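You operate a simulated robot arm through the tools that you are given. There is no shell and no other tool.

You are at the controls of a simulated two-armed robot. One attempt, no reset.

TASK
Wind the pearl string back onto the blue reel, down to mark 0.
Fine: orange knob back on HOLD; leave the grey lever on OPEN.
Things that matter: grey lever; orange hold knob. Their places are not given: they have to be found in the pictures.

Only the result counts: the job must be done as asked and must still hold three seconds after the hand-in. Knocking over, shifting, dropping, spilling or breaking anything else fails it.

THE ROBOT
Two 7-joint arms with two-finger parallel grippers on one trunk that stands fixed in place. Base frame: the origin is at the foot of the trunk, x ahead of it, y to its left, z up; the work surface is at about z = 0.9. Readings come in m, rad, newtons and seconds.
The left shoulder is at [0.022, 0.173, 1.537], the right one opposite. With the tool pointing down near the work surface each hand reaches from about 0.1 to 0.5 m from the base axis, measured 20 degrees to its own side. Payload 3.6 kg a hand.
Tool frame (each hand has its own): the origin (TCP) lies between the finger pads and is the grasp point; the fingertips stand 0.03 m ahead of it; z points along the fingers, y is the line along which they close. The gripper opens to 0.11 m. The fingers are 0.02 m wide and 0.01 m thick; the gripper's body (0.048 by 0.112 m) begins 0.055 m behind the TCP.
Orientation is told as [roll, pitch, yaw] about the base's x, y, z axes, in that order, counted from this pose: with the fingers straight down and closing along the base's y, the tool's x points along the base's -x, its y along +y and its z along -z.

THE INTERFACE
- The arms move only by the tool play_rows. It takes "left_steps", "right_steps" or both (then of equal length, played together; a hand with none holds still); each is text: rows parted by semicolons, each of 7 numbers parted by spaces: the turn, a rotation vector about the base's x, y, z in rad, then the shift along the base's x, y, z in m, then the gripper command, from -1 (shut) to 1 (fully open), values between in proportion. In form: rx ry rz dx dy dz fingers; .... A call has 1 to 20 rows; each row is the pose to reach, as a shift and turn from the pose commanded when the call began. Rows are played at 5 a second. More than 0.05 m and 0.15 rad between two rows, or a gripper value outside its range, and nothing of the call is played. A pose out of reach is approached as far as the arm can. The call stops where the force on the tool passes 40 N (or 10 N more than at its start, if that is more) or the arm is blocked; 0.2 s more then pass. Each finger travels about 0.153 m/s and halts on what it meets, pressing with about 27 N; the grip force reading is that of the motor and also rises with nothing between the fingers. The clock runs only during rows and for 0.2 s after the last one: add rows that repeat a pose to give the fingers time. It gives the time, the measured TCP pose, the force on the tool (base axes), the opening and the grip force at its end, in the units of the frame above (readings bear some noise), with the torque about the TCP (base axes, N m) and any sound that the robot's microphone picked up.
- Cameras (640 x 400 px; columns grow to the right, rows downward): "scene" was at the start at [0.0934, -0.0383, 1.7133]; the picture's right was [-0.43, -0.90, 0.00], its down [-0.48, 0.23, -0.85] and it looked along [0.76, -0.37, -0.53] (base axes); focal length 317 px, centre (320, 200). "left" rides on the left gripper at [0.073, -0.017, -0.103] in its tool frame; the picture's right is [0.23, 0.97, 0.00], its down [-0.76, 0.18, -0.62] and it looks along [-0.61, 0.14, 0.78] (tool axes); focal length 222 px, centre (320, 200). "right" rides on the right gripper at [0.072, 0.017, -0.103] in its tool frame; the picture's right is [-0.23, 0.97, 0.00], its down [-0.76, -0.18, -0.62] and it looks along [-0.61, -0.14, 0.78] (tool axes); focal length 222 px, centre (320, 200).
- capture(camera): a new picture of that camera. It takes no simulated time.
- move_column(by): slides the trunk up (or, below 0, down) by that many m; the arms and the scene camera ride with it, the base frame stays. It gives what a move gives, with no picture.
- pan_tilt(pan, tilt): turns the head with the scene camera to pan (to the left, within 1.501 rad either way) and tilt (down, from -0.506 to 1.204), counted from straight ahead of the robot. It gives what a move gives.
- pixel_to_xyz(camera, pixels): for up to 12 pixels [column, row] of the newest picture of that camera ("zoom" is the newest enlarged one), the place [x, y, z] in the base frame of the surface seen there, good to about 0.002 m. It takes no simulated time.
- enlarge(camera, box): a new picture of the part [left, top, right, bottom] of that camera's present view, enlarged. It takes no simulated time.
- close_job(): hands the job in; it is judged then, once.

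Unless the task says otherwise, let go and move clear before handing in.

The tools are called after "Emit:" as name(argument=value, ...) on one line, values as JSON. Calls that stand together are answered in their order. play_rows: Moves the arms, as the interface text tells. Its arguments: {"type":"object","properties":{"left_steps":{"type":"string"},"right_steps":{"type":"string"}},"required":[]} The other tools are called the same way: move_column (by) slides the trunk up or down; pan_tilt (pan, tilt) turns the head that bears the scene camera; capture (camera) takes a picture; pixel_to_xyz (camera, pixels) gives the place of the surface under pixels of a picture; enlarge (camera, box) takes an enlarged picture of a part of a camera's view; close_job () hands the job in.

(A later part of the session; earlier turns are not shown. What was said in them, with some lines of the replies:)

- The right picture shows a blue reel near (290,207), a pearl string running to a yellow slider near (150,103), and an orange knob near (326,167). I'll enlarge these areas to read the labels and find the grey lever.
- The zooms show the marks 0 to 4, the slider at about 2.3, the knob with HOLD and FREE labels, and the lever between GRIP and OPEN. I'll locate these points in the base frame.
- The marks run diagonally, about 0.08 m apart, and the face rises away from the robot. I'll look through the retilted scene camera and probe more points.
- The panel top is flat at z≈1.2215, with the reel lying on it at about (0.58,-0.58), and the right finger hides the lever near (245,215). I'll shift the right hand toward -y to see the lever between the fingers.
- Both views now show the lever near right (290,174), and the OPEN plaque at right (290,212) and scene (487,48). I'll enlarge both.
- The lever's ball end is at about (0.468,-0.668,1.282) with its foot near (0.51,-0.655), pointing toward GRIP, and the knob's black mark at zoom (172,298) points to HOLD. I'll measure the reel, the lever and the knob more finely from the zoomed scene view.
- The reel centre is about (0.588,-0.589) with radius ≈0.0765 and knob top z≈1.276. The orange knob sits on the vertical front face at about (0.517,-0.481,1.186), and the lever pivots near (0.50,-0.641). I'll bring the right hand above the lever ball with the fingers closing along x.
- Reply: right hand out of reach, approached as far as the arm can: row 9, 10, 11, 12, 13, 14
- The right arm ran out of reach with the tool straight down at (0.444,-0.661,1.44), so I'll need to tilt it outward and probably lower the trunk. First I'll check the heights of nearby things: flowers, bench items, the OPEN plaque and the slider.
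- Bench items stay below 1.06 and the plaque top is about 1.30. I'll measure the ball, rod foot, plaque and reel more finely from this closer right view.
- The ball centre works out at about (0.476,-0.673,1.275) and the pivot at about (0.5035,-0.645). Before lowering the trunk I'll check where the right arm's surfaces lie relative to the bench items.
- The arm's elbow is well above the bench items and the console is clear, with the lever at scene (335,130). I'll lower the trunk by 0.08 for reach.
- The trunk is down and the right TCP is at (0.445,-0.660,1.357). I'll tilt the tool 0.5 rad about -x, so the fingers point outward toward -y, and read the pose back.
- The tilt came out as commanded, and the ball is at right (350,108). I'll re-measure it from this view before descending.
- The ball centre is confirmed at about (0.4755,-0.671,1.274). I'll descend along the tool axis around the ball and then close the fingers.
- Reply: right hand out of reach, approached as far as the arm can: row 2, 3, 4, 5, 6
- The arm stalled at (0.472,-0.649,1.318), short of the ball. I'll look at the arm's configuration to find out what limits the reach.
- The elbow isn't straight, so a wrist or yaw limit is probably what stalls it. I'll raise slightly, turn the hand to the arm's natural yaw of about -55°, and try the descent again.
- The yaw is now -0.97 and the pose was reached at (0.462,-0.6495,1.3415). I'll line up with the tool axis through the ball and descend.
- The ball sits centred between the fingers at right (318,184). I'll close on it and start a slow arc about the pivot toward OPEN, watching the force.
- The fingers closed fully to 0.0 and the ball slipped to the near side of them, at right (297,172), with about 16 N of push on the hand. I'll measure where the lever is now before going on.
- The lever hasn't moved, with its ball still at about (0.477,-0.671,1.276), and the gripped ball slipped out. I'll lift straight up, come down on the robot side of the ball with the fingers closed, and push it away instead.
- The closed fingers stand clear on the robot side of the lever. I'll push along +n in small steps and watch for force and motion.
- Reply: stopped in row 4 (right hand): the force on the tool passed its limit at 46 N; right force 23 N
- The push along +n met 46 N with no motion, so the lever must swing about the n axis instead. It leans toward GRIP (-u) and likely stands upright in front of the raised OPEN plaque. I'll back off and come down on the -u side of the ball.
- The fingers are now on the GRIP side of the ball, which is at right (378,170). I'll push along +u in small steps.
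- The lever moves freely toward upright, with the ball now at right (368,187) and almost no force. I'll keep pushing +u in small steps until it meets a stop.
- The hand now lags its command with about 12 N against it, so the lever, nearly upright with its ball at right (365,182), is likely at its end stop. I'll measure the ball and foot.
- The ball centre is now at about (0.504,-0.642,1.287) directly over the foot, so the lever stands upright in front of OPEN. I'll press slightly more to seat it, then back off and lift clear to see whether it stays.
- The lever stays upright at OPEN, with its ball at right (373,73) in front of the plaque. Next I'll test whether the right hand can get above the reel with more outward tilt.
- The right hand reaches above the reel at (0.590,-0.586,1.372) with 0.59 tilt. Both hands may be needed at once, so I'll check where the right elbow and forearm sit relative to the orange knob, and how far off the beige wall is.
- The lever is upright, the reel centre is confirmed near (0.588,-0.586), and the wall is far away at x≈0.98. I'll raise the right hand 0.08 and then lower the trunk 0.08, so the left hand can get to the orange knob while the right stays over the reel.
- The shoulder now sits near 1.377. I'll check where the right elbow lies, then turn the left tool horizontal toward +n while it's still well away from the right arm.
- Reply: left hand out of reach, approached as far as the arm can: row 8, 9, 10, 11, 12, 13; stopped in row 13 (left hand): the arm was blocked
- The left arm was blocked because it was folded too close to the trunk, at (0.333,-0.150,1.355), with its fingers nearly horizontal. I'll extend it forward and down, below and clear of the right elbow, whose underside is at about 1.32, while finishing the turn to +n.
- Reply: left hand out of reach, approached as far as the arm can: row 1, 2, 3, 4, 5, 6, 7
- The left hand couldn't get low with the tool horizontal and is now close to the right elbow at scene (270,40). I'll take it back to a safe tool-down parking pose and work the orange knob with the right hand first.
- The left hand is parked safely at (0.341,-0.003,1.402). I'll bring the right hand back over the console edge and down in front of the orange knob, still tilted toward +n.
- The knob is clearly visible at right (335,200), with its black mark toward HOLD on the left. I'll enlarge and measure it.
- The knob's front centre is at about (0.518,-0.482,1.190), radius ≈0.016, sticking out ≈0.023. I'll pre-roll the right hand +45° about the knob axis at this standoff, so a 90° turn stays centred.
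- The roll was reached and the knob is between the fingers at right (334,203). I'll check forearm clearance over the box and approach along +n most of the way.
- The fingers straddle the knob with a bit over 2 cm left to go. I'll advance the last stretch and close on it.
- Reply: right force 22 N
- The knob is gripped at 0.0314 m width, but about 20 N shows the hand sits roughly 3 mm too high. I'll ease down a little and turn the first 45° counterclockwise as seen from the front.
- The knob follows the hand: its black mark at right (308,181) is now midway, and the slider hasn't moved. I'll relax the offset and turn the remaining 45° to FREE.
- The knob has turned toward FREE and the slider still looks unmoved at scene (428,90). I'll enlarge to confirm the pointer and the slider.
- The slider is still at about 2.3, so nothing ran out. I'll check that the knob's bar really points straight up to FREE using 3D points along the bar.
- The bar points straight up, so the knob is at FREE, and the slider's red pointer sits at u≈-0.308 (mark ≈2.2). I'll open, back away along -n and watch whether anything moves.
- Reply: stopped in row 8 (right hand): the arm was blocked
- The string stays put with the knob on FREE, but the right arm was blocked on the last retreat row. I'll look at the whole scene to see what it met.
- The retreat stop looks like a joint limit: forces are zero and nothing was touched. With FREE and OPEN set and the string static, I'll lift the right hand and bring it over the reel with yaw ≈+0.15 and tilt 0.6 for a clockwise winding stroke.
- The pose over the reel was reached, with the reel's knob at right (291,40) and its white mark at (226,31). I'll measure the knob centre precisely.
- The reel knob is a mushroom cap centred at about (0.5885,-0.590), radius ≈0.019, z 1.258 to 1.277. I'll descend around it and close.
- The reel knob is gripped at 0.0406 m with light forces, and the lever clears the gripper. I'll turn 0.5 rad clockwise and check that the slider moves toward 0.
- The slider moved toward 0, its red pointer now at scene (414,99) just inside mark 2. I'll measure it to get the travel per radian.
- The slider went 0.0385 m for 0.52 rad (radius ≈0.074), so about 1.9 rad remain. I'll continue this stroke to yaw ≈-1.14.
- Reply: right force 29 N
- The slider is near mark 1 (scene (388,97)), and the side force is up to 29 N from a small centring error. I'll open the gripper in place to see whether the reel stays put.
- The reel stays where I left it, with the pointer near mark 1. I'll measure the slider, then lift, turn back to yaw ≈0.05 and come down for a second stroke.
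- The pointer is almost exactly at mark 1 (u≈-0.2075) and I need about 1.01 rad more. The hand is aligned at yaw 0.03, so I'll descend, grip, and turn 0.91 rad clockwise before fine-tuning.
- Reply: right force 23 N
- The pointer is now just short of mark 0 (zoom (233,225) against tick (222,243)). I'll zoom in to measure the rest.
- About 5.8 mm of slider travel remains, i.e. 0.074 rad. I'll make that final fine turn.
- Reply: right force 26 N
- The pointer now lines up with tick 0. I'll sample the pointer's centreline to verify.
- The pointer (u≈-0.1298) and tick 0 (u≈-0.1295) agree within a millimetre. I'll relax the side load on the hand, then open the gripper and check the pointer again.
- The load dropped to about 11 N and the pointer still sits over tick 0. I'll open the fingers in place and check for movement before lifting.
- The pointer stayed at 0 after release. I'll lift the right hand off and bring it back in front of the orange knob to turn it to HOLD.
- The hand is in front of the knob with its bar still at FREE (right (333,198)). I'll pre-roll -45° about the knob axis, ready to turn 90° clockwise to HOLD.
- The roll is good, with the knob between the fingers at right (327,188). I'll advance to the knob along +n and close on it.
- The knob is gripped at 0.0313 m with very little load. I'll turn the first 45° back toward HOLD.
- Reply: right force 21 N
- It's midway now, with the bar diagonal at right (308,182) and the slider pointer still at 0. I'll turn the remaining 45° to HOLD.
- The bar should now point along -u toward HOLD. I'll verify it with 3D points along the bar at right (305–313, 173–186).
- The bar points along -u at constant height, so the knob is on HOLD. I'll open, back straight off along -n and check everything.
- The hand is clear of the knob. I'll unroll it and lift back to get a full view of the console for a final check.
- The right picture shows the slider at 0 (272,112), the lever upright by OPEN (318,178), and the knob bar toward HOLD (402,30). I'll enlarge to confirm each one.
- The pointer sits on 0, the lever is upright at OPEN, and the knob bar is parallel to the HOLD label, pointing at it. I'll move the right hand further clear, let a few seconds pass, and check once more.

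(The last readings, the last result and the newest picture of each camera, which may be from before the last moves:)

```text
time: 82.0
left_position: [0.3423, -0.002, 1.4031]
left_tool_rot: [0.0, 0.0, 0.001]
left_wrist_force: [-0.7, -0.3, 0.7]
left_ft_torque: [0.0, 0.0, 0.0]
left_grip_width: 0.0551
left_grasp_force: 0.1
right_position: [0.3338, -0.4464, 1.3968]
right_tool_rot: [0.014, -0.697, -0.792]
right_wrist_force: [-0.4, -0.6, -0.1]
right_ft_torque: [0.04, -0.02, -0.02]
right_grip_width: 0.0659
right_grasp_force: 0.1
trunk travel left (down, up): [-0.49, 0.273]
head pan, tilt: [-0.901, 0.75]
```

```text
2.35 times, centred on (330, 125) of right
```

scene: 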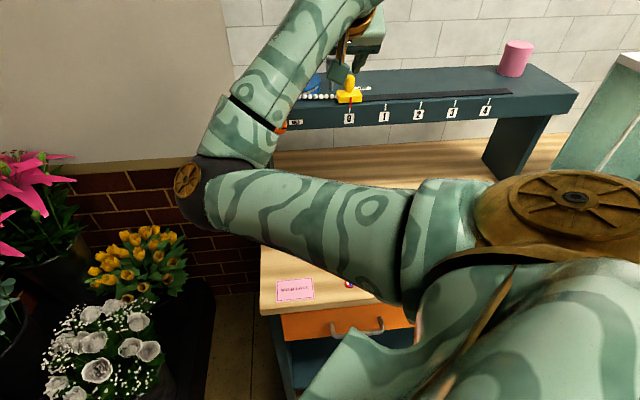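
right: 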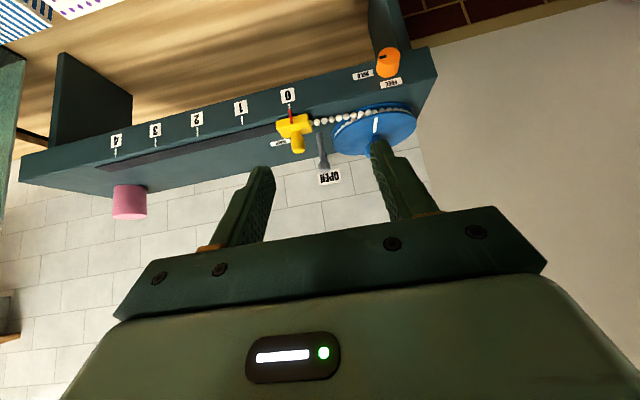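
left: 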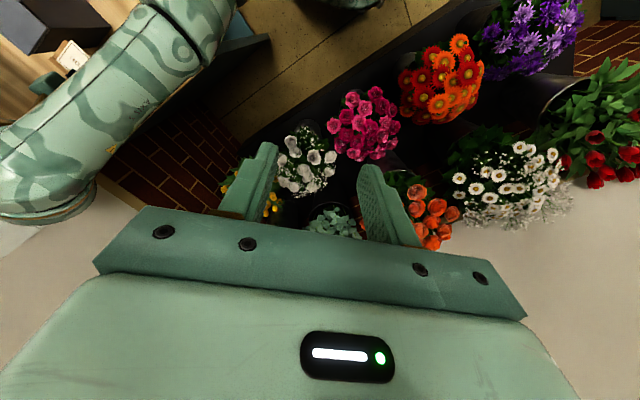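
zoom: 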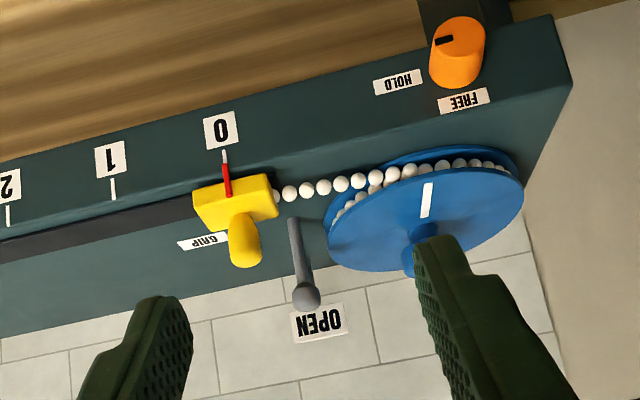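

After about 3 s clear of the console, nothing has changed: the pointer is on 0 at zoom (227,175), the lever is upright at OPEN (305,290), and the knob bar points to HOLD (444,41). Both hands are clear, so I'm handing the job in.

Emit:
close_job()

```text
The job is handed in.
```

The pearl string is wound back onto the blue reel and the slider's pointer sits on mark 0, within about 1 mm by the camera readings. The orange knob is back on HOLD, the grey lever stands upright at OPEN, and both hands are clear.

I let about 3 seconds pass with the hands clear before handing in. In the pictures taken after that, the pointer, lever and knob had not moved. I saw nothing knocked or shifted along the way, though I didn't inspect every item on the bench at the end.

The job has been handed in, but no verdict has come back.
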